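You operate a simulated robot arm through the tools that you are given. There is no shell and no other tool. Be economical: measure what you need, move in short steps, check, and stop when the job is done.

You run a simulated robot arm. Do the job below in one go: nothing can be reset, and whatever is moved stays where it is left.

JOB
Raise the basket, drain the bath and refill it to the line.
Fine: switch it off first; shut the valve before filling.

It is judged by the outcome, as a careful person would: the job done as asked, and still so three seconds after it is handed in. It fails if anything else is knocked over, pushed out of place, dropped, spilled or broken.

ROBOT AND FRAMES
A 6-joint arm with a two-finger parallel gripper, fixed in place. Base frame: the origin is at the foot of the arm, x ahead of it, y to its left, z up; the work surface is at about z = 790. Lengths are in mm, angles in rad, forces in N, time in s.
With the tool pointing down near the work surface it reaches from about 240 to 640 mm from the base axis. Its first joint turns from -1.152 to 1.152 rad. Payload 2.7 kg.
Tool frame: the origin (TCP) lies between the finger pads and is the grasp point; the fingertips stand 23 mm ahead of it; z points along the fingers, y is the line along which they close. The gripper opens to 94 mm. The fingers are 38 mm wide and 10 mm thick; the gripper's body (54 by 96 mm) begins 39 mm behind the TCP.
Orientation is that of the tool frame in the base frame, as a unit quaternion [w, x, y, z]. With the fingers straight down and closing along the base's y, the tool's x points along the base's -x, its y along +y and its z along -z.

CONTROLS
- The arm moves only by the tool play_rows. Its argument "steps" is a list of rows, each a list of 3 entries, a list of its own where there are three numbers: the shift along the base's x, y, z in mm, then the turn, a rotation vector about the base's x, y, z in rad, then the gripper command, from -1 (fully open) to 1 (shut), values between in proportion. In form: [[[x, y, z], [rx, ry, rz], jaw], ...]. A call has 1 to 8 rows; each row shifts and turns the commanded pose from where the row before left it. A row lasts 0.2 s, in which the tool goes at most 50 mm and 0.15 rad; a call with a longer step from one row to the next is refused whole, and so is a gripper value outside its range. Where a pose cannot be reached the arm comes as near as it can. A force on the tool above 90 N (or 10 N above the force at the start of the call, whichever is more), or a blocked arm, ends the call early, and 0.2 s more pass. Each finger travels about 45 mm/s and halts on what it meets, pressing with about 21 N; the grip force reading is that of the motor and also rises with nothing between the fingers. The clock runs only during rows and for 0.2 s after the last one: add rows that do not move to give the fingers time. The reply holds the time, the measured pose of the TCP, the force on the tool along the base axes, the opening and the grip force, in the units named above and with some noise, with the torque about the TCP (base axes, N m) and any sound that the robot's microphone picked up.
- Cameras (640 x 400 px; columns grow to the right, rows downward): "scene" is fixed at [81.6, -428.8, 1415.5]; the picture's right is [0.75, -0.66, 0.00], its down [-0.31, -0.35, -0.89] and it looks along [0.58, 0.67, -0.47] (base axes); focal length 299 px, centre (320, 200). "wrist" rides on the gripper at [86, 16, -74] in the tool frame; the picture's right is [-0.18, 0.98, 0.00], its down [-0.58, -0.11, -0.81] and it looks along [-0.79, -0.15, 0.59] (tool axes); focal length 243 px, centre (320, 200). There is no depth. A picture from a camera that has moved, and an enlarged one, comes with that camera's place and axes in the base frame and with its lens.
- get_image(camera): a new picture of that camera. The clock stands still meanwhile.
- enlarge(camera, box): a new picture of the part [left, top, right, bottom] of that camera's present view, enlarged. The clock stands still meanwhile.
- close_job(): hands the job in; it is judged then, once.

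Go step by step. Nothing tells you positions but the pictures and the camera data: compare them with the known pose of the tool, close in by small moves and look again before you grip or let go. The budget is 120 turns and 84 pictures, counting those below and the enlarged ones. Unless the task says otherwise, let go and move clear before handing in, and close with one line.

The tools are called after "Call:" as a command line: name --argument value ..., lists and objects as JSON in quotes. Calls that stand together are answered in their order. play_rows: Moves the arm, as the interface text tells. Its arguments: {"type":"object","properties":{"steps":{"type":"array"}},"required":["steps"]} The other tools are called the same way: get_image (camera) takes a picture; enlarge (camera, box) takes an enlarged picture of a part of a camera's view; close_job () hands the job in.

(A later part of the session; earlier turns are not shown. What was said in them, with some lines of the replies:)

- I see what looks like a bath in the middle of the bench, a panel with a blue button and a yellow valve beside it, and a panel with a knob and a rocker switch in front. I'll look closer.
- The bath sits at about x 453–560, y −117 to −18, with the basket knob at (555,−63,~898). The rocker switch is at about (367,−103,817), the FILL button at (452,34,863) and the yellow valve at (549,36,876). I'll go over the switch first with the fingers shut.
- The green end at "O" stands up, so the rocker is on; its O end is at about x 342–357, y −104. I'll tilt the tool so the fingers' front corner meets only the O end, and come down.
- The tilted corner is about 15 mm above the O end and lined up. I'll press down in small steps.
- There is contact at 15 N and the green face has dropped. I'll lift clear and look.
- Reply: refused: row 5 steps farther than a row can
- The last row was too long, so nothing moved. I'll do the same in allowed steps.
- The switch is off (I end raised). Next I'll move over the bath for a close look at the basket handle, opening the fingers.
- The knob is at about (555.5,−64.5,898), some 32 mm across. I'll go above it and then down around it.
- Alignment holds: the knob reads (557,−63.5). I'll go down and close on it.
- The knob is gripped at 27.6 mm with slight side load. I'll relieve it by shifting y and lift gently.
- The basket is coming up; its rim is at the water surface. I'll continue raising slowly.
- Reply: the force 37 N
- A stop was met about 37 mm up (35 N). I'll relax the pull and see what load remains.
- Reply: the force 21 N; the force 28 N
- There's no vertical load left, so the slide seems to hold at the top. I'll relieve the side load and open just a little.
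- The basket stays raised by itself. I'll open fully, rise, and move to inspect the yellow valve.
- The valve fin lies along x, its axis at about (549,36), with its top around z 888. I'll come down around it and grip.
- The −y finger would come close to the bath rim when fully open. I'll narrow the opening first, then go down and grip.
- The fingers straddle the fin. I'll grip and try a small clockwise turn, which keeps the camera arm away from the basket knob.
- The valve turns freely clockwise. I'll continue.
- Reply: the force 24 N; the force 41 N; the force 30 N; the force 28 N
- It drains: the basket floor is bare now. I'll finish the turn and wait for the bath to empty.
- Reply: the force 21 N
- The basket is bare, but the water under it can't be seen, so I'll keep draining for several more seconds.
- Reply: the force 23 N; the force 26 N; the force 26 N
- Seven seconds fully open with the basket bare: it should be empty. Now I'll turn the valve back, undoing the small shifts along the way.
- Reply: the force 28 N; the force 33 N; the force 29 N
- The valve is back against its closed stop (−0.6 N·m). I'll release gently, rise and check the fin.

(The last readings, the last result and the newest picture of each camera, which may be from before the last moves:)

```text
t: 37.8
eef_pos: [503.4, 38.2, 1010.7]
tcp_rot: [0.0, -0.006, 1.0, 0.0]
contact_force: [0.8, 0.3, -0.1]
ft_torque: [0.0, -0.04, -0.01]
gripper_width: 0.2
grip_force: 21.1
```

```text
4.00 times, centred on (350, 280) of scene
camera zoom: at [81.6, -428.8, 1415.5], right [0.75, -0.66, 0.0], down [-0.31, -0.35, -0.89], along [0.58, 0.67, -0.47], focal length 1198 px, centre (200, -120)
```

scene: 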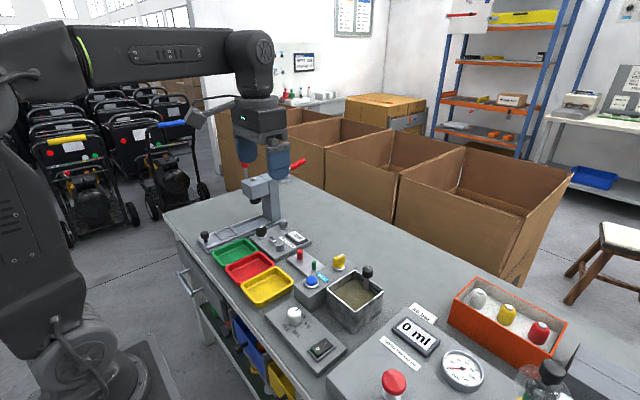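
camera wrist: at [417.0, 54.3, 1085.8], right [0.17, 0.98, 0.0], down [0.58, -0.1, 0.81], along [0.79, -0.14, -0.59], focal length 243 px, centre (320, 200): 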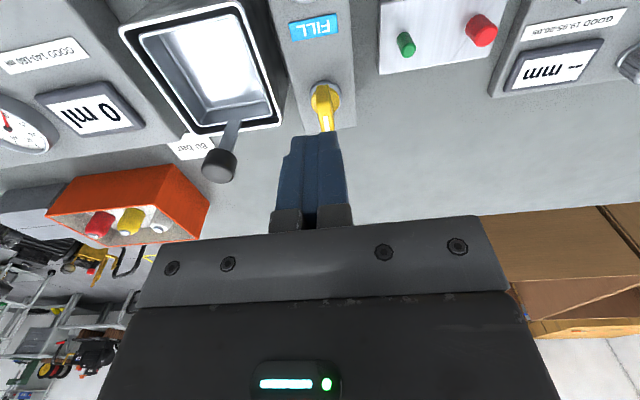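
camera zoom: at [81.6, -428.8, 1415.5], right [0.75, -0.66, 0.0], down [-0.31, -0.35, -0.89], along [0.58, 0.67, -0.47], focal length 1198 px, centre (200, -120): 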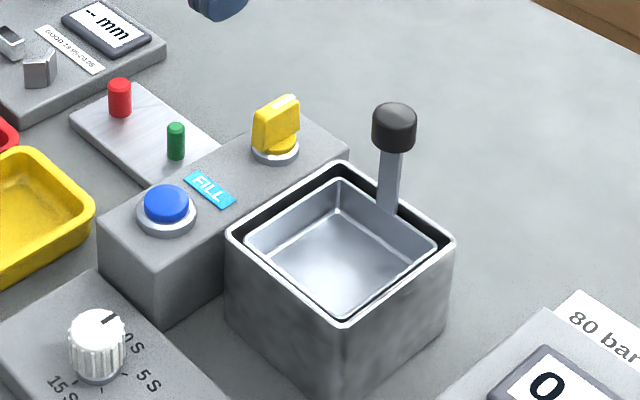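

The valve is closed as it was at first, and the bath is empty. Before filling, I'll look steeply into the gap at the back wall to find the blue line.

Call:
play_rows --steps '[[[35, -25, 0], [0, 0, 0], 1], [[35, -25, 0], [0, 0, 0], 1], [[25, -25, 0], [0, 0, 0], 1], [[0, 0, 0], [0, 0, 0], 1]]'

Call:
get_image --camera "wrist"

```text
t: 38.8
eef_pos: [599.0, -38.5, 1011.8]
tcp_rot: [0.0, -0.005, 1.0, -0.001]
contact_force: [-0.8, 0.1, 0.1]
ft_torque: [0.01, -0.01, -0.03]
gripper_width: 0.1
grip_force: 21.2
```

```text
42 pictures are left
camera wrist: at [512.0, -21.2, 1086.2], right [0.17, 0.98, 0.0], down [0.58, -0.1, 0.81], along [0.79, -0.14, -0.59], focal length 243 px, centre (320, 200)
```

wrist: 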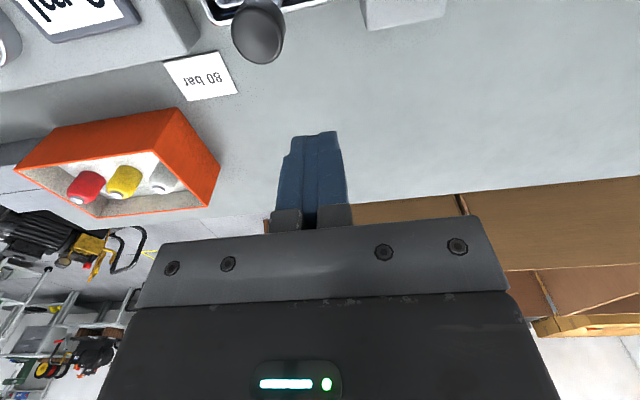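

Call:
play_rows --steps '[[[-25, 0, 15], [0, 0, 0], 1], [[0, 0, 0], [0, 0, 0], 1]]'

Call:
enlarge --camera "wrist" --box '[160, 0, 360, 110]'

```text
t: 39.4
eef_pos: [573.0, -37.7, 1026.5]
tcp_rot: [0.0, -0.006, 1.0, 0.0]
contact_force: [-0.2, 0.2, -1.2]
ft_torque: [0.01, 0.01, -0.01]
gripper_width: 0.0
grip_force: 21.0
```

```text
3.20 times, centred on (260, 55) of wrist
camera zoom: at [486.9, -20.8, 1101.3], right [0.17, 0.98, 0.0], down [0.58, -0.1, 0.81], along [0.79, -0.14, -0.59], focal length 776 px, centre (512, 664)
```

zoom: 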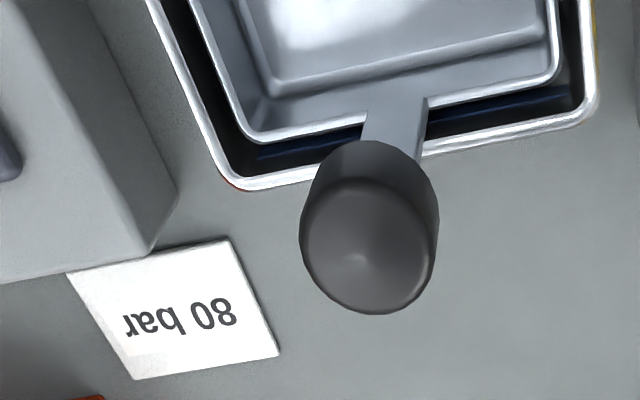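

The blue band shows in the gap, about 12 mm below the rim, so I can judge the level from here. Now I'll go to the FILL button.

Call:
play_rows --steps '[[[-40, 24, 0], [0, 0, 0], 1], [[-40, 24, 0], [0, 0, 0], 1], [[-41, 24, 0], [0, 0, 0], 1], [[0, 0, -45], [0, 0, 0], 1], [[0, 0, -45], [0, 0, 0], 1], [[0, 0, -20], [0, 0, 0], 1]]'

Call:
get_image --camera "wrist"

Call:
enlarge --camera "scene" --box '[290, 230, 390, 330]'

```text
t: 40.8
eef_pos: [453.6, 35.1, 916.6]
tcp_rot: [-0.001, -0.006, 1.0, 0.0]
contact_force: [-0.3, 0.3, -0.1]
ft_torque: [0.0, -0.05, 0.01]
gripper_width: 0.0
grip_force: 21.0
```

```text
40 pictures are left
camera wrist: at [366.9, 51.3, 991.0], right [0.17, 0.98, 0.0], down [0.58, -0.1, 0.81], along [0.79, -0.14, -0.59], focal length 243 px, centre (320, 200)
```

wrist: 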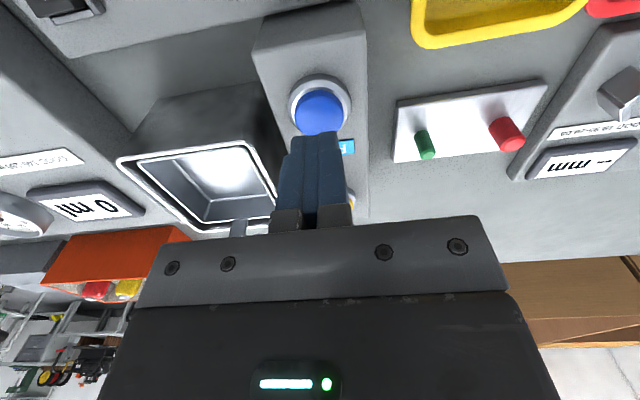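

```text
4.00 times, centred on (340, 280) of scene
camera zoom: at [81.6, -428.8, 1415.5], right [0.75, -0.66, 0.0], down [-0.31, -0.35, -0.89], along [0.58, 0.67, -0.47], focal length 1198 px, centre (240, -120)
```

zoom: 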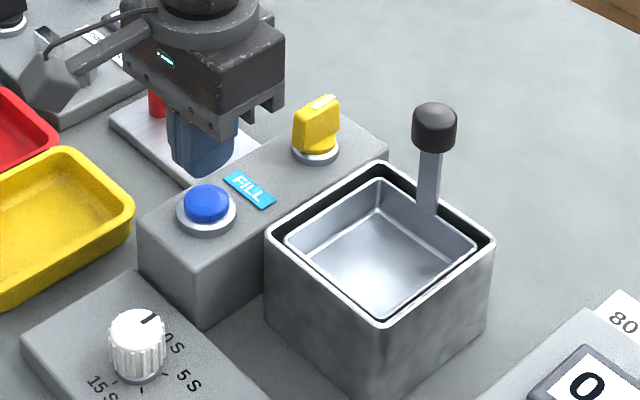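

The button is directly below, with its top at about z 863. I'll come down and touch it in small steps.

Call:
play_rows --steps '[[[0, 1, -15], [0, 0, 0], 1], [[0, 0, -8], [0, 0, 0], 1], [[0, 0, -3], [0, 0, 0], 1], [[0, 0, -3], [0, 0, 0], 1]]'

Call:
enlarge --camera "scene" --box '[290, 230, 390, 330]'

```text
t: 41.8
eef_pos: [454.6, 35.9, 888.8]
tcp_rot: [0.001, -0.005, 1.0, 0.0]
contact_force: [1.2, 0.4, 2.9]
ft_torque: [-0.03, 0.0, 0.0]
gripper_width: 0.0
grip_force: 20.5
```

```text
4.00 times, centred on (340, 280) of scene
camera zoom: at [81.6, -428.8, 1415.5], right [0.75, -0.66, 0.0], down [-0.31, -0.35, -0.89], along [0.58, 0.67, -0.47], focal length 1198 px, centre (240, -120)
```

zoom: 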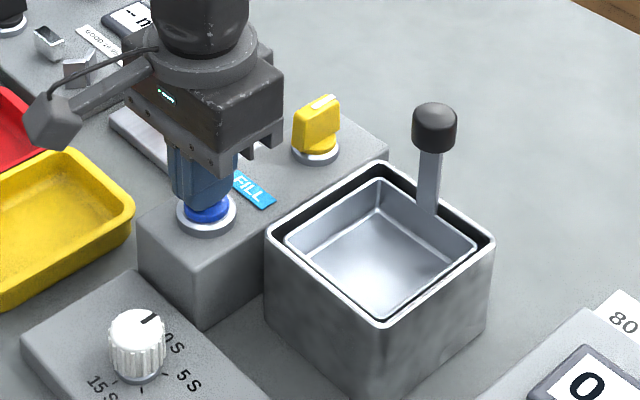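

There is first contact at 3 N. I'll press a few millimetres further and check whether it fills.

Call:
play_rows --steps '[[[0, 0, -2], [0, 0, 0], 1], [[0, 0, -1], [0, 0, 0], 1]]'

Call:
enlarge --camera "scene" --box '[290, 230, 390, 330]'

```text
t: 42.4
eef_pos: [453.8, 36.5, 885.4]
tcp_rot: [0.001, -0.005, 1.0, 0.0]
contact_force: [2.7, -0.9, 5.5]
ft_torque: [-0.02, -0.02, -0.05]
gripper_width: 0.0
grip_force: 21.4
heard: click
```

```text
4.00 times, centred on (340, 280) of scene
camera zoom: at [81.6, -428.8, 1415.5], right [0.75, -0.66, 0.0], down [-0.31, -0.35, -0.89], along [0.58, 0.67, -0.47], focal length 1198 px, centre (240, -120)
```

zoom: 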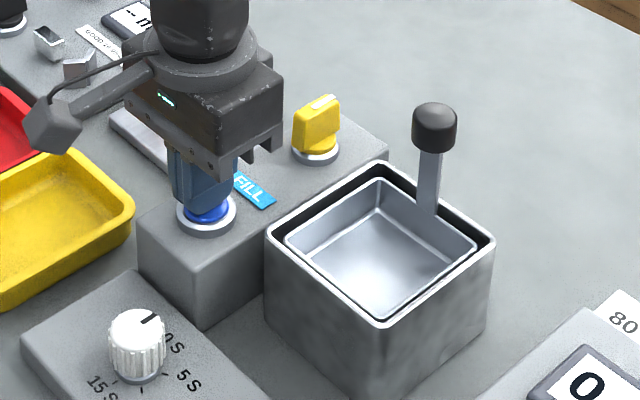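

It clicked. I'll hold briefly and look.

Call:
play_rows --steps '[[[0, 0, 0], [0, 0, 0], 1], [[0, 0, 0], [0, 0, 0], 1], [[0, 0, 0], [0, 0, 0], 1]]'

Call:
enlarge --camera "scene" --box '[330, 260, 390, 320]'

```text
t: 43.2
eef_pos: [454.3, 36.1, 885.3]
tcp_rot: [0.0, -0.006, 1.0, 0.0]
contact_force: [3.1, -1.2, 8.0]
ft_torque: [-0.01, -0.06, 0.03]
gripper_width: 0.0
grip_force: 21.3
```

```text
6.67 times, centred on (360, 290) of scene
camera zoom: at [81.6, -428.8, 1415.5], right [0.75, -0.66, 0.0], down [-0.31, -0.35, -0.89], along [0.58, 0.67, -0.47], focal length 1996 px, centre (53, -400)
```

zoom: 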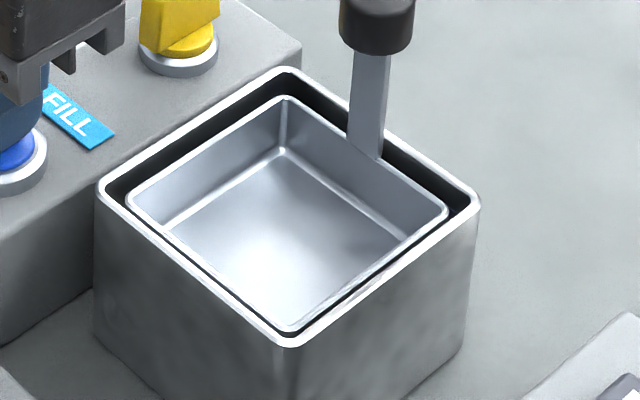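

Call:
play_rows --steps '[[[0, 0, 0], [0, 0, 0], 1], [[0, 0, 0], [0, 0, 0], 1], [[0, 0, 0], [0, 0, 0], 1], [[0, 0, 0], [0, 0, 0], 1]]'

Call:
enlarge --camera "scene" --box '[330, 260, 390, 320]'

Call:
enlarge --camera "wrist" --box '[90, 100, 290, 250]'

```text
t: 44.2
eef_pos: [453.5, 36.4, 885.9]
tcp_rot: [-0.001, -0.005, 1.0, 0.001]
contact_force: [3.0, -0.2, 8.2]
ft_torque: [0.01, -0.07, 0.03]
gripper_width: 0.0
grip_force: 20.5
```

```text
6.67 times, centred on (360, 290) of scene
camera zoom: at [81.6, -428.8, 1415.5], right [0.75, -0.66, 0.0], down [-0.31, -0.35, -0.89], along [0.58, 0.67, -0.47], focal length 1996 px, centre (53, -400)
```

zoom: 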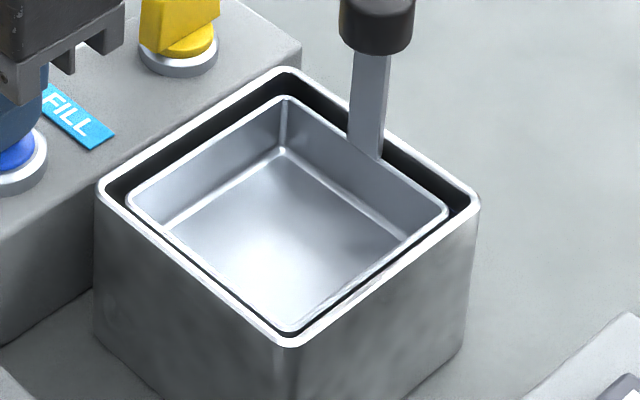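

```text
2.67 times, centred on (190, 175) of wrist
camera zoom: at [367.0, 52.4, 959.3], right [0.17, 0.98, 0.0], down [0.58, -0.1, 0.81], along [0.79, -0.14, -0.59], focal length 647 px, centre (667, 267)
```

zoom: 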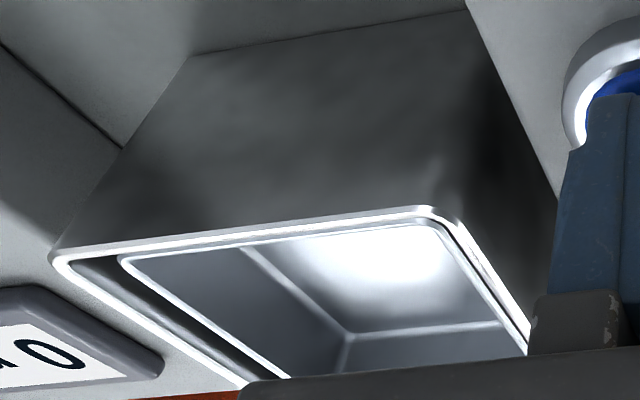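

Call:
play_rows --steps '[[[0, 0, 0], [0, 0, 0], 1], [[0, 0, 0], [0, 0, 0], 1], [[0, 0, 0], [0, 0, 0], 1], [[0, 0, 0], [0, 0, 0], 1]]'

Call:
enlarge --camera "scene" --box '[330, 260, 390, 320]'

```text
t: 45.2
eef_pos: [453.2, 36.2, 885.4]
tcp_rot: [0.0, -0.005, 1.0, 0.0]
contact_force: [2.5, 0.0, 8.6]
ft_torque: [0.0, -0.08, -0.04]
gripper_width: 0.0
grip_force: 20.9
```

```text
6.67 times, centred on (360, 290) of scene
camera zoom: at [81.5, -428.8, 1415.5], right [0.75, -0.66, 0.0], down [-0.31, -0.35, -0.89], along [0.58, 0.67, -0.47], focal length 1996 px, centre (53, -400)
```

zoom: 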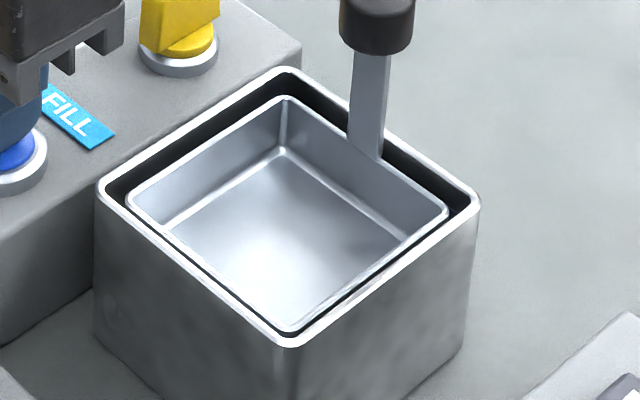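

Call:
play_rows --steps '[[[0, 0, 0], [0, 0, 0], 1], [[0, 0, 0], [0, 0, 0], 1], [[0, 0, 0], [0, 0, 0], 1], [[0, 0, 0], [0, 0, 0], 1]]'

Call:
enlarge --camera "scene" --box '[330, 260, 390, 320]'

```text
t: 46.2
eef_pos: [453.7, 36.0, 884.3]
tcp_rot: [-0.001, -0.005, 1.0, 0.0]
contact_force: [2.2, 0.6, 8.4]
ft_torque: [-0.03, -0.06, 0.06]
gripper_width: 0.0
grip_force: 21.6
```

```text
6.67 times, centred on (360, 290) of scene
camera zoom: at [81.5, -428.8, 1415.5], right [0.75, -0.66, 0.0], down [-0.31, -0.35, -0.89], along [0.58, 0.67, -0.47], focal length 1996 px, centre (53, -400)
```

zoom: 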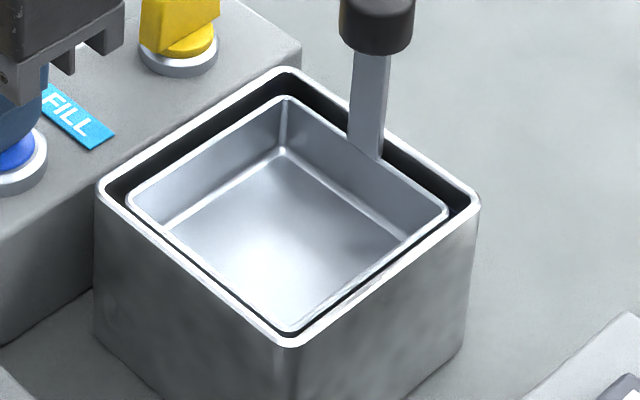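

Call:
play_rows --steps '[[[0, 0, 0], [0, 0, 0], 1], [[0, 0, 0], [0, 0, 0], 1], [[0, 0, 0], [0, 0, 0], 1], [[0, 0, 0], [0, 0, 0], 1]]'

Call:
enlarge --camera "scene" --box '[330, 260, 390, 320]'

```text
t: 47.2
eef_pos: [453.5, 36.0, 884.3]
tcp_rot: [0.0, -0.006, 1.0, 0.0]
contact_force: [2.0, 1.0, 9.3]
ft_torque: [0.01, -0.02, 0.03]
gripper_width: 0.0
grip_force: 21.2
```

```text
6.67 times, centred on (360, 290) of scene
camera zoom: at [81.5, -428.8, 1415.5], right [0.75, -0.66, 0.0], down [-0.31, -0.35, -0.89], along [0.58, 0.67, -0.47], focal length 1996 px, centre (53, -400)
```

zoom: 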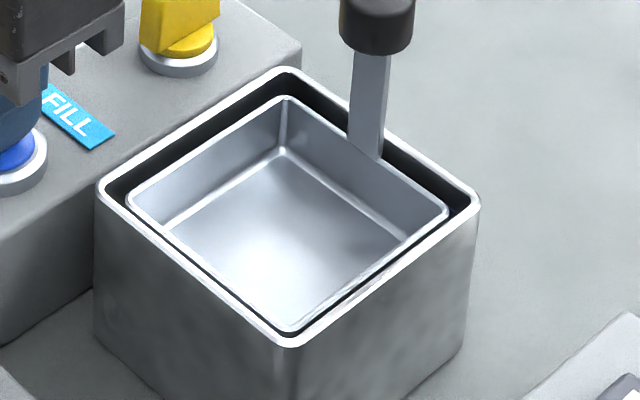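

Call:
play_rows --steps '[[[0, 0, 0], [0, 0, 0], 1], [[0, 0, 0], [0, 0, 0], 1], [[0, 0, 0], [0, 0, 0], 1], [[0, 0, 0], [0, 0, 0], 1]]'

Call:
enlarge --camera "scene" --box '[330, 260, 390, 320]'

```text
t: 48.2
eef_pos: [454.0, 35.8, 883.8]
tcp_rot: [0.0, -0.005, 1.0, 0.0]
contact_force: [0.3, 1.1, 9.0]
ft_torque: [0.04, -0.04, -0.04]
gripper_width: 0.1
grip_force: 20.7
```

```text
6.67 times, centred on (360, 290) of scene
camera zoom: at [81.5, -428.8, 1415.5], right [0.75, -0.66, 0.0], down [-0.31, -0.35, -0.89], along [0.58, 0.67, -0.47], focal length 1996 px, centre (53, -400)
```

zoom: 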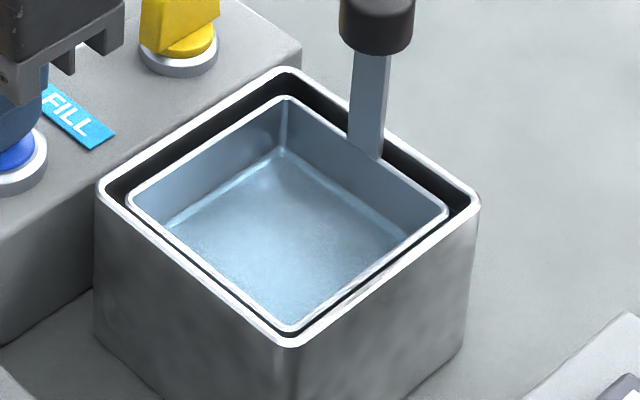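

Clear blue water has just covered the basket floor. I'll continue in shorter steps.

Call:
play_rows --steps '[[[0, 0, 0], [0, 0, 0], 1], [[0, 0, 0], [0, 0, 0], 1]]'

Call:
enlarge --camera "scene" --box '[330, 260, 390, 320]'

```text
t: 48.8
eef_pos: [454.8, 36.0, 884.3]
tcp_rot: [0.0, -0.005, 1.0, 0.0]
contact_force: [0.8, 0.1, 8.0]
ft_torque: [0.02, -0.01, 0.02]
gripper_width: 0.1
grip_force: 20.6
```

```text
6.67 times, centred on (360, 290) of scene
camera zoom: at [81.5, -428.8, 1415.5], right [0.75, -0.66, 0.0], down [-0.31, -0.35, -0.89], along [0.58, 0.67, -0.47], focal length 1996 px, centre (53, -400)
```

zoom: 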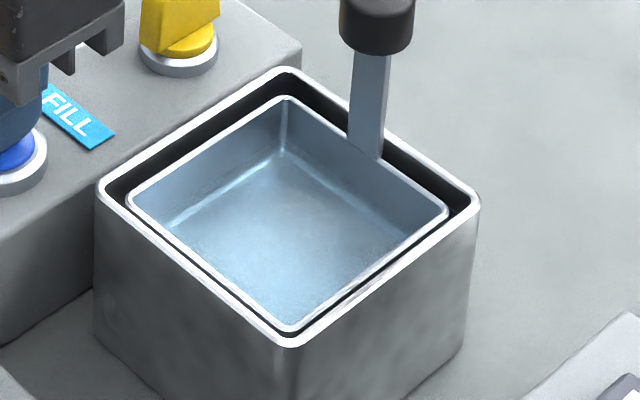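

The level is hard to read from here, so I'll release and inspect the blue line in the gap from above.

Call:
play_rows --steps '[[[0, 0, 15], [0, 0, 0], 1], [[0, 0, 45], [0, 0, 0], 1], [[0, 0, 45], [0, 0, 0], 1], [[0, 0, 35], [0, 0, 0], 1], [[40, -24, 0], [0, 0, 0], 1], [[40, -24, 0], [0, 0, 0], 1], [[41, -24, 0], [0, 0, 0], 1]]'

Call:
enlarge --camera "wrist" --box '[200, 0, 360, 80]'

Call:
enlarge --camera "scene" --box '[330, 260, 390, 320]'

```text
t: 50.4
eef_pos: [574.4, -36.2, 1023.9]
tcp_rot: [0.0, -0.005, 1.0, -0.001]
contact_force: [0.4, 0.0, -0.4]
ft_torque: [0.02, -0.03, 0.01]
gripper_width: 0.0
grip_force: 21.3
```

```text
4.00 times, centred on (280, 40) of wrist
camera zoom: at [488.1, -20.3, 1097.7], right [0.17, 0.98, 0.0], down [0.58, -0.1, 0.81], along [0.79, -0.14, -0.59], focal length 970 px, centre (480, 840)
```

zoom: 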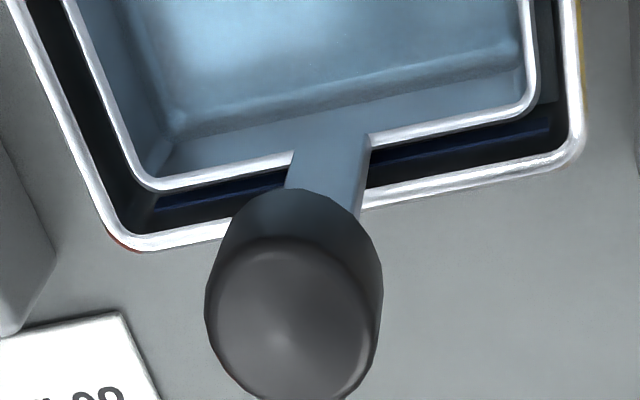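

```text
6.67 times, centred on (360, 290) of scene
camera zoom: at [81.6, -428.8, 1415.5], right [0.75, -0.66, 0.0], down [-0.31, -0.35, -0.89], along [0.58, 0.67, -0.47], focal length 1996 px, centre (53, -400)
```

zoom: 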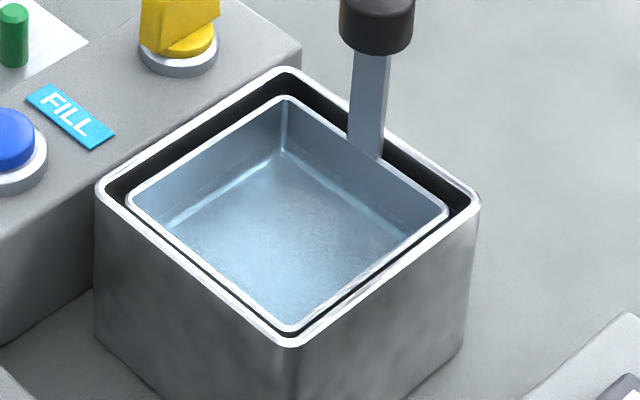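

Call:
enlarge --camera "wrist" --box '[286, 10, 350, 50]'

Call:
enlarge --camera "scene" --box '[338, 268, 380, 298]'

```text
10.00 times, centred on (318, 30) of wrist
camera zoom: at [488.1, -20.3, 1097.7], right [0.17, 0.98, 0.0], down [0.58, -0.1, 0.81], along [0.79, -0.14, -0.59], focal length 2426 px, centre (340, 1900)
```

zoom: 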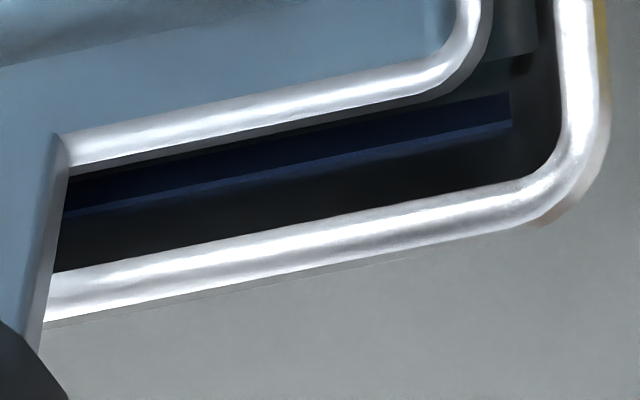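

```text
13.33 times, centred on (359, 283) of scene
camera zoom: at [81.6, -428.8, 1415.5], right [0.75, -0.66, 0.0], down [-0.31, -0.35, -0.89], along [0.58, 0.67, -0.47], focal length 3992 px, centre (-200, -907)
```

zoom: 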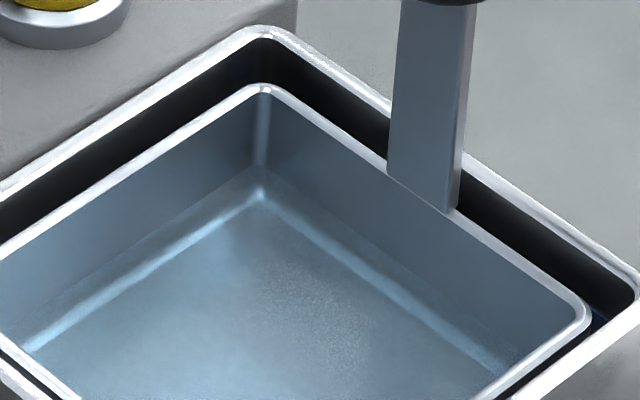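

The waterline reads about 7 mm below the blue band's lower edge in both views, and the fill stopped on release. The rate is about 7 mm/s, so I'll go back for a short press of roughly 0.8 s.

Call:
play_rows --steps '[[[-40, 24, 0], [0, 0, 0], 1], [[-40, 24, 0], [0, 0, 0], 1], [[-41, 24, 0], [0, 0, 0], 1], [[0, 0, -45], [0, 0, 0], 1], [[0, 0, -45], [0, 0, 0], 1], [[0, 0, -40], [0, 0, 0], 1], [[0, 0, -3], [0, 0, 0], 1]]'

Call:
enlarge --camera "scene" --box '[338, 268, 380, 298]'

```text
t: 52.0
eef_pos: [454.3, 37.1, 890.8]
tcp_rot: [0.0, -0.005, 1.0, 0.0]
contact_force: [0.3, -0.3, 0.0]
ft_torque: [-0.02, -0.04, -0.02]
gripper_width: 0.1
grip_force: 21.3
```

```text
13.33 times, centred on (359, 283) of scene
camera zoom: at [81.6, -428.8, 1415.5], right [0.75, -0.66, 0.0], down [-0.31, -0.35, -0.89], along [0.58, 0.67, -0.47], focal length 3992 px, centre (-200, -907)
```

zoom: 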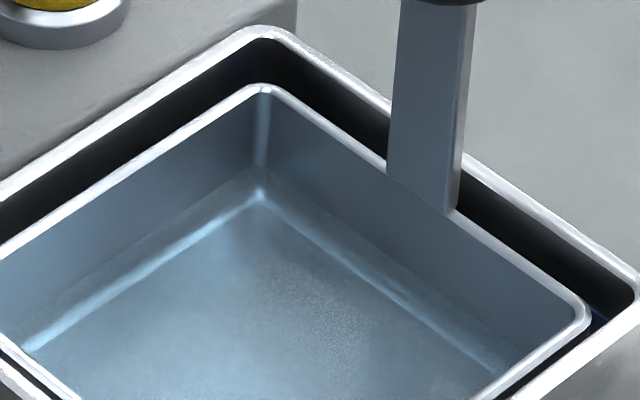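

The level is unchanged, so the valve isn't leaking. Now the short press, with a lift in the same call.

Call:
play_rows --steps '[[[0, 0, -6], [0, 0, 0], 1], [[0, 0, 0], [0, 0, 0], 1], [[0, 0, 0], [0, 0, 0], 1], [[0, 0, 0], [0, 0, 0], 1], [[0, 0, 6], [0, 0, 0], 1]]'

Call:
enlarge --camera "scene" --box '[338, 268, 380, 298]'

```text
t: 53.2
eef_pos: [452.7, 35.4, 891.8]
tcp_rot: [-0.001, -0.005, 1.0, 0.0]
contact_force: [-0.5, 0.5, 0.4]
ft_torque: [0.02, -0.04, 0.02]
gripper_width: 0.0
grip_force: 21.1
heard: click
```

```text
13.33 times, centred on (359, 283) of scene
camera zoom: at [81.6, -428.8, 1415.5], right [0.75, -0.66, 0.0], down [-0.31, -0.35, -0.89], along [0.58, 0.67, -0.47], focal length 3992 px, centre (-200, -907)
```

zoom: 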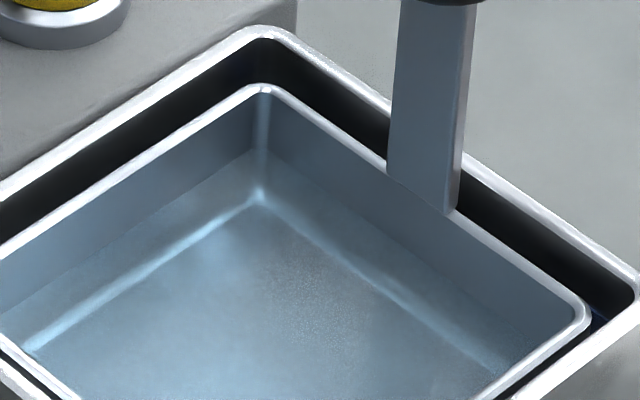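

The level rose about 4 mm. I'll give one more shorter press and then check against the line from above.

Call:
play_rows --steps '[[[0, 0, -6], [0, 0, 0], 1], [[0, 0, 0], [0, 0, 0], 1], [[0, 0, 0], [0, 0, 0], 1], [[0, 0, 6], [0, 0, 0], 1]]'

Call:
play_rows --steps '[[[0, 0, 45], [0, 0, 0], 1], [[0, 0, 45], [0, 0, 0], 1], [[0, 0, 43], [0, 0, 0], 1], [[40, -24, 0], [0, 0, 0], 1], [[40, -24, 0], [0, 0, 0], 1], [[41, -24, 0], [0, 0, 0], 1]]'

Call:
enlarge --camera "wrist" --box '[286, 10, 350, 50]'

Call:
enlarge --camera "scene" --box '[338, 268, 380, 298]'

```text
t: 54.2
eef_pos: [454.5, 37.3, 891.7]
tcp_rot: [0.0, -0.005, 1.0, 0.0]
contact_force: [0.2, 0.2, -0.2]
ft_torque: [-0.01, 0.02, -0.02]
gripper_width: 0.2
grip_force: 21.0
heard: click
```

```text
t: 55.6
eef_pos: [574.7, -36.1, 1024.2]
tcp_rot: [-0.001, -0.005, 1.0, 0.0]
contact_force: [-0.2, 0.3, -0.1]
ft_torque: [0.02, 0.02, -0.02]
gripper_width: 0.0
grip_force: 21.2
```

```text
10.00 times, centred on (318, 30) of wrist
camera zoom: at [488.7, -19.5, 1098.6], right [0.17, 0.98, 0.0], down [0.58, -0.1, 0.81], along [0.79, -0.14, -0.59], focal length 2426 px, centre (340, 1900)
```

zoom: 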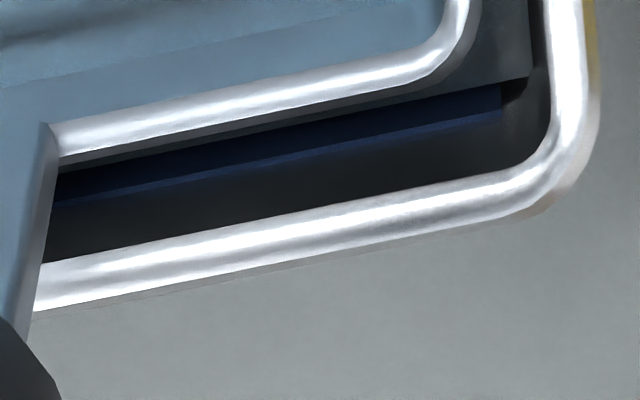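

```text
13.33 times, centred on (359, 283) of scene
camera zoom: at [81.6, -428.8, 1415.5], right [0.75, -0.66, 0.0], down [-0.31, -0.35, -0.89], along [0.58, 0.67, -0.47], focal length 3992 px, centre (-200, -907)
```

zoom: 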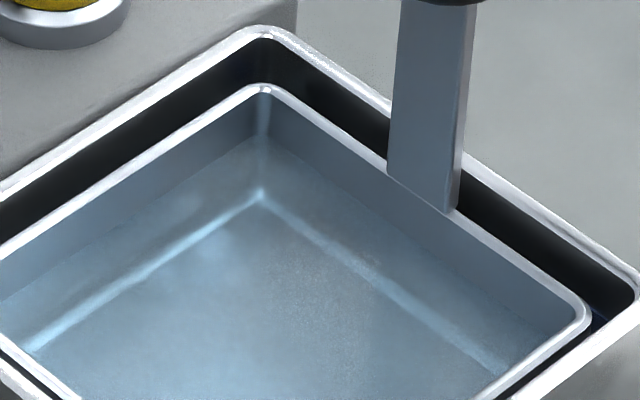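

The water surface now meets the lower edge of the band. About 3 mm more brings it to the middle of the line, so I'll do one more press of the same length.

Call:
play_rows --steps '[[[-40, 24, 0], [0, 0, 0], 1], [[-40, 24, 0], [0, 0, 0], 1], [[-41, 24, 0], [0, 0, 0], 1], [[0, 0, -45], [0, 0, 0], 1], [[0, 0, -45], [0, 0, 0], 1], [[0, 0, -40], [0, 0, 0], 1], [[0, 0, -3], [0, 0, 0], 1]]'

Call:
play_rows --steps '[[[0, 0, -6], [0, 0, 0], 1], [[0, 0, 0], [0, 0, 0], 1], [[0, 0, 0], [0, 0, 0], 1], [[0, 0, 6], [0, 0, 0], 1]]'

Call:
play_rows --steps '[[[0, 0, 45], [0, 0, 0], 1], [[0, 0, 45], [0, 0, 0], 1], [[0, 0, 43], [0, 0, 0], 1], [[40, -24, 0], [0, 0, 0], 1], [[40, -24, 0], [0, 0, 0], 1], [[41, -24, 0], [0, 0, 0], 1]]'

Call:
enlarge --camera "wrist" --box '[286, 10, 350, 50]'

Call:
enlarge --camera "scene" --box '[338, 268, 380, 298]'

```text
t: 57.2
eef_pos: [454.4, 37.2, 893.2]
tcp_rot: [0.0, -0.006, 1.0, 0.0]
contact_force: [0.9, -0.8, 0.9]
ft_torque: [0.03, 0.03, 0.02]
gripper_width: 0.0
grip_force: 20.8
```

```text
t: 58.2
eef_pos: [452.7, 36.0, 892.0]
tcp_rot: [-0.001, -0.005, 1.0, 0.0]
contact_force: [0.0, -0.6, -0.1]
ft_torque: [0.01, 0.0, 0.03]
gripper_width: 0.0
grip_force: 20.9
heard: click
```

```text
t: 59.6
eef_pos: [575.1, -37.1, 1025.9]
tcp_rot: [-0.001, -0.004, 1.0, 0.0]
contact_force: [-1.1, -0.3, -0.2]
ft_torque: [-0.03, 0.01, -0.01]
gripper_width: 0.2
grip_force: 20.7
```

```text
10.00 times, centred on (318, 30) of wrist
camera zoom: at [488.3, -20.0, 1099.4], right [0.17, 0.98, 0.0], down [0.58, -0.1, 0.81], along [0.79, -0.14, -0.59], focal length 2426 px, centre (340, 1900)
```

zoom: 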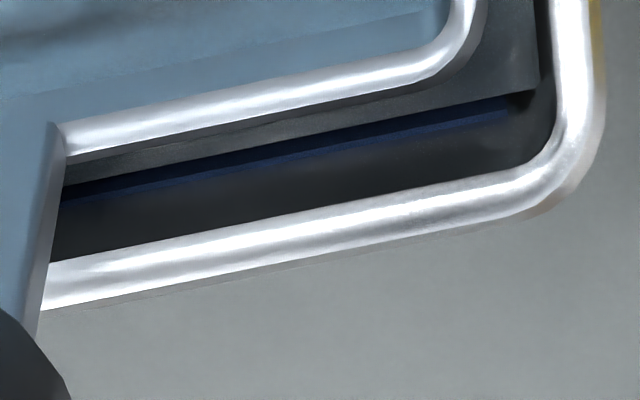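

```text
13.33 times, centred on (359, 283) of scene
camera zoom: at [81.6, -428.8, 1415.5], right [0.75, -0.66, 0.0], down [-0.31, -0.35, -0.89], along [0.58, 0.67, -0.47], focal length 3992 px, centre (-200, -907)
```

zoom: 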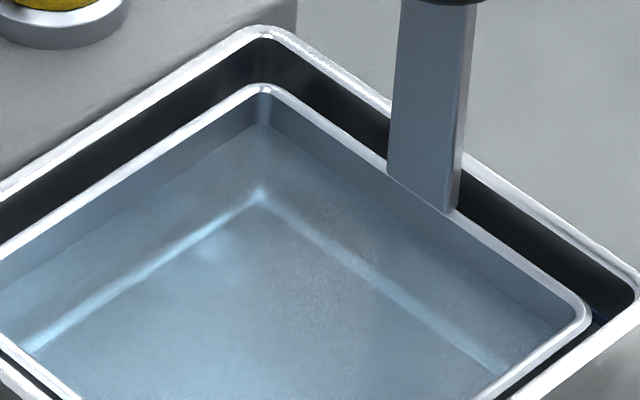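

The water now stands at the middle of the blue line. I'll move clear and do a final check of everything.

Call:
play_rows --steps '[[[-45, 10, 15], [0, 0, 0], 0], [[-45, 10, 15], [0, 0, 0], 0], [[-45, 10, 15], [0, 0, 0], 0], [[-45, 10, 15], [0, 0, 0], 0], [[-45, 10, 15], [0, 0, 0], 0], [[0, 10, 20], [0, 0, 0], 0], [[0, 0, 0], [0, 0, 0], 0]]'

Call:
get_image --camera "scene"

Call:
enlarge --camera "scene" --box '[250, 230, 410, 390]'

```text
t: 61.2
eef_pos: [349.8, 24.4, 1119.5]
tcp_rot: [0.0, -0.005, 1.0, 0.0]
contact_force: [-0.9, 0.3, -0.1]
ft_torque: [0.01, 0.02, 0.01]
gripper_width: 46.9
grip_force: 0.1
```

```text
18 pictures are left
```

scene: 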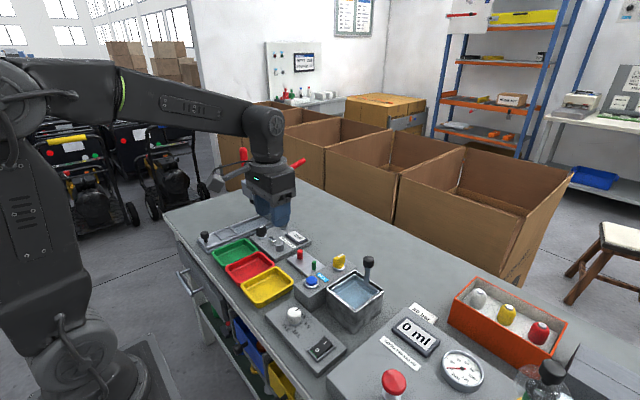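

```text
2.50 times, centred on (330, 310) of scene
camera zoom: at [81.6, -428.8, 1415.5], right [0.75, -0.66, 0.0], down [-0.31, -0.35, -0.89], along [0.58, 0.67, -0.47], focal length 748 px, centre (295, -75)
```

zoom: 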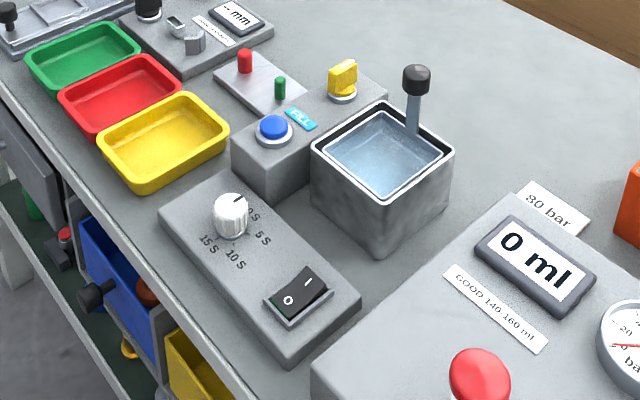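

The switch is off, the basket is raised, the valve is shut, clean water stands at the line, and nothing else has moved. I'm handing in.

Call:
close_job

```text
The job is handed in.
```

I switched the bath off first, then raised the basket, drained the old water, shut the valve and refilled with clean water to the blue line. I couldn't see the bath floor under the basket, so I judged it empty from about 10 s of draining and the clear refill.
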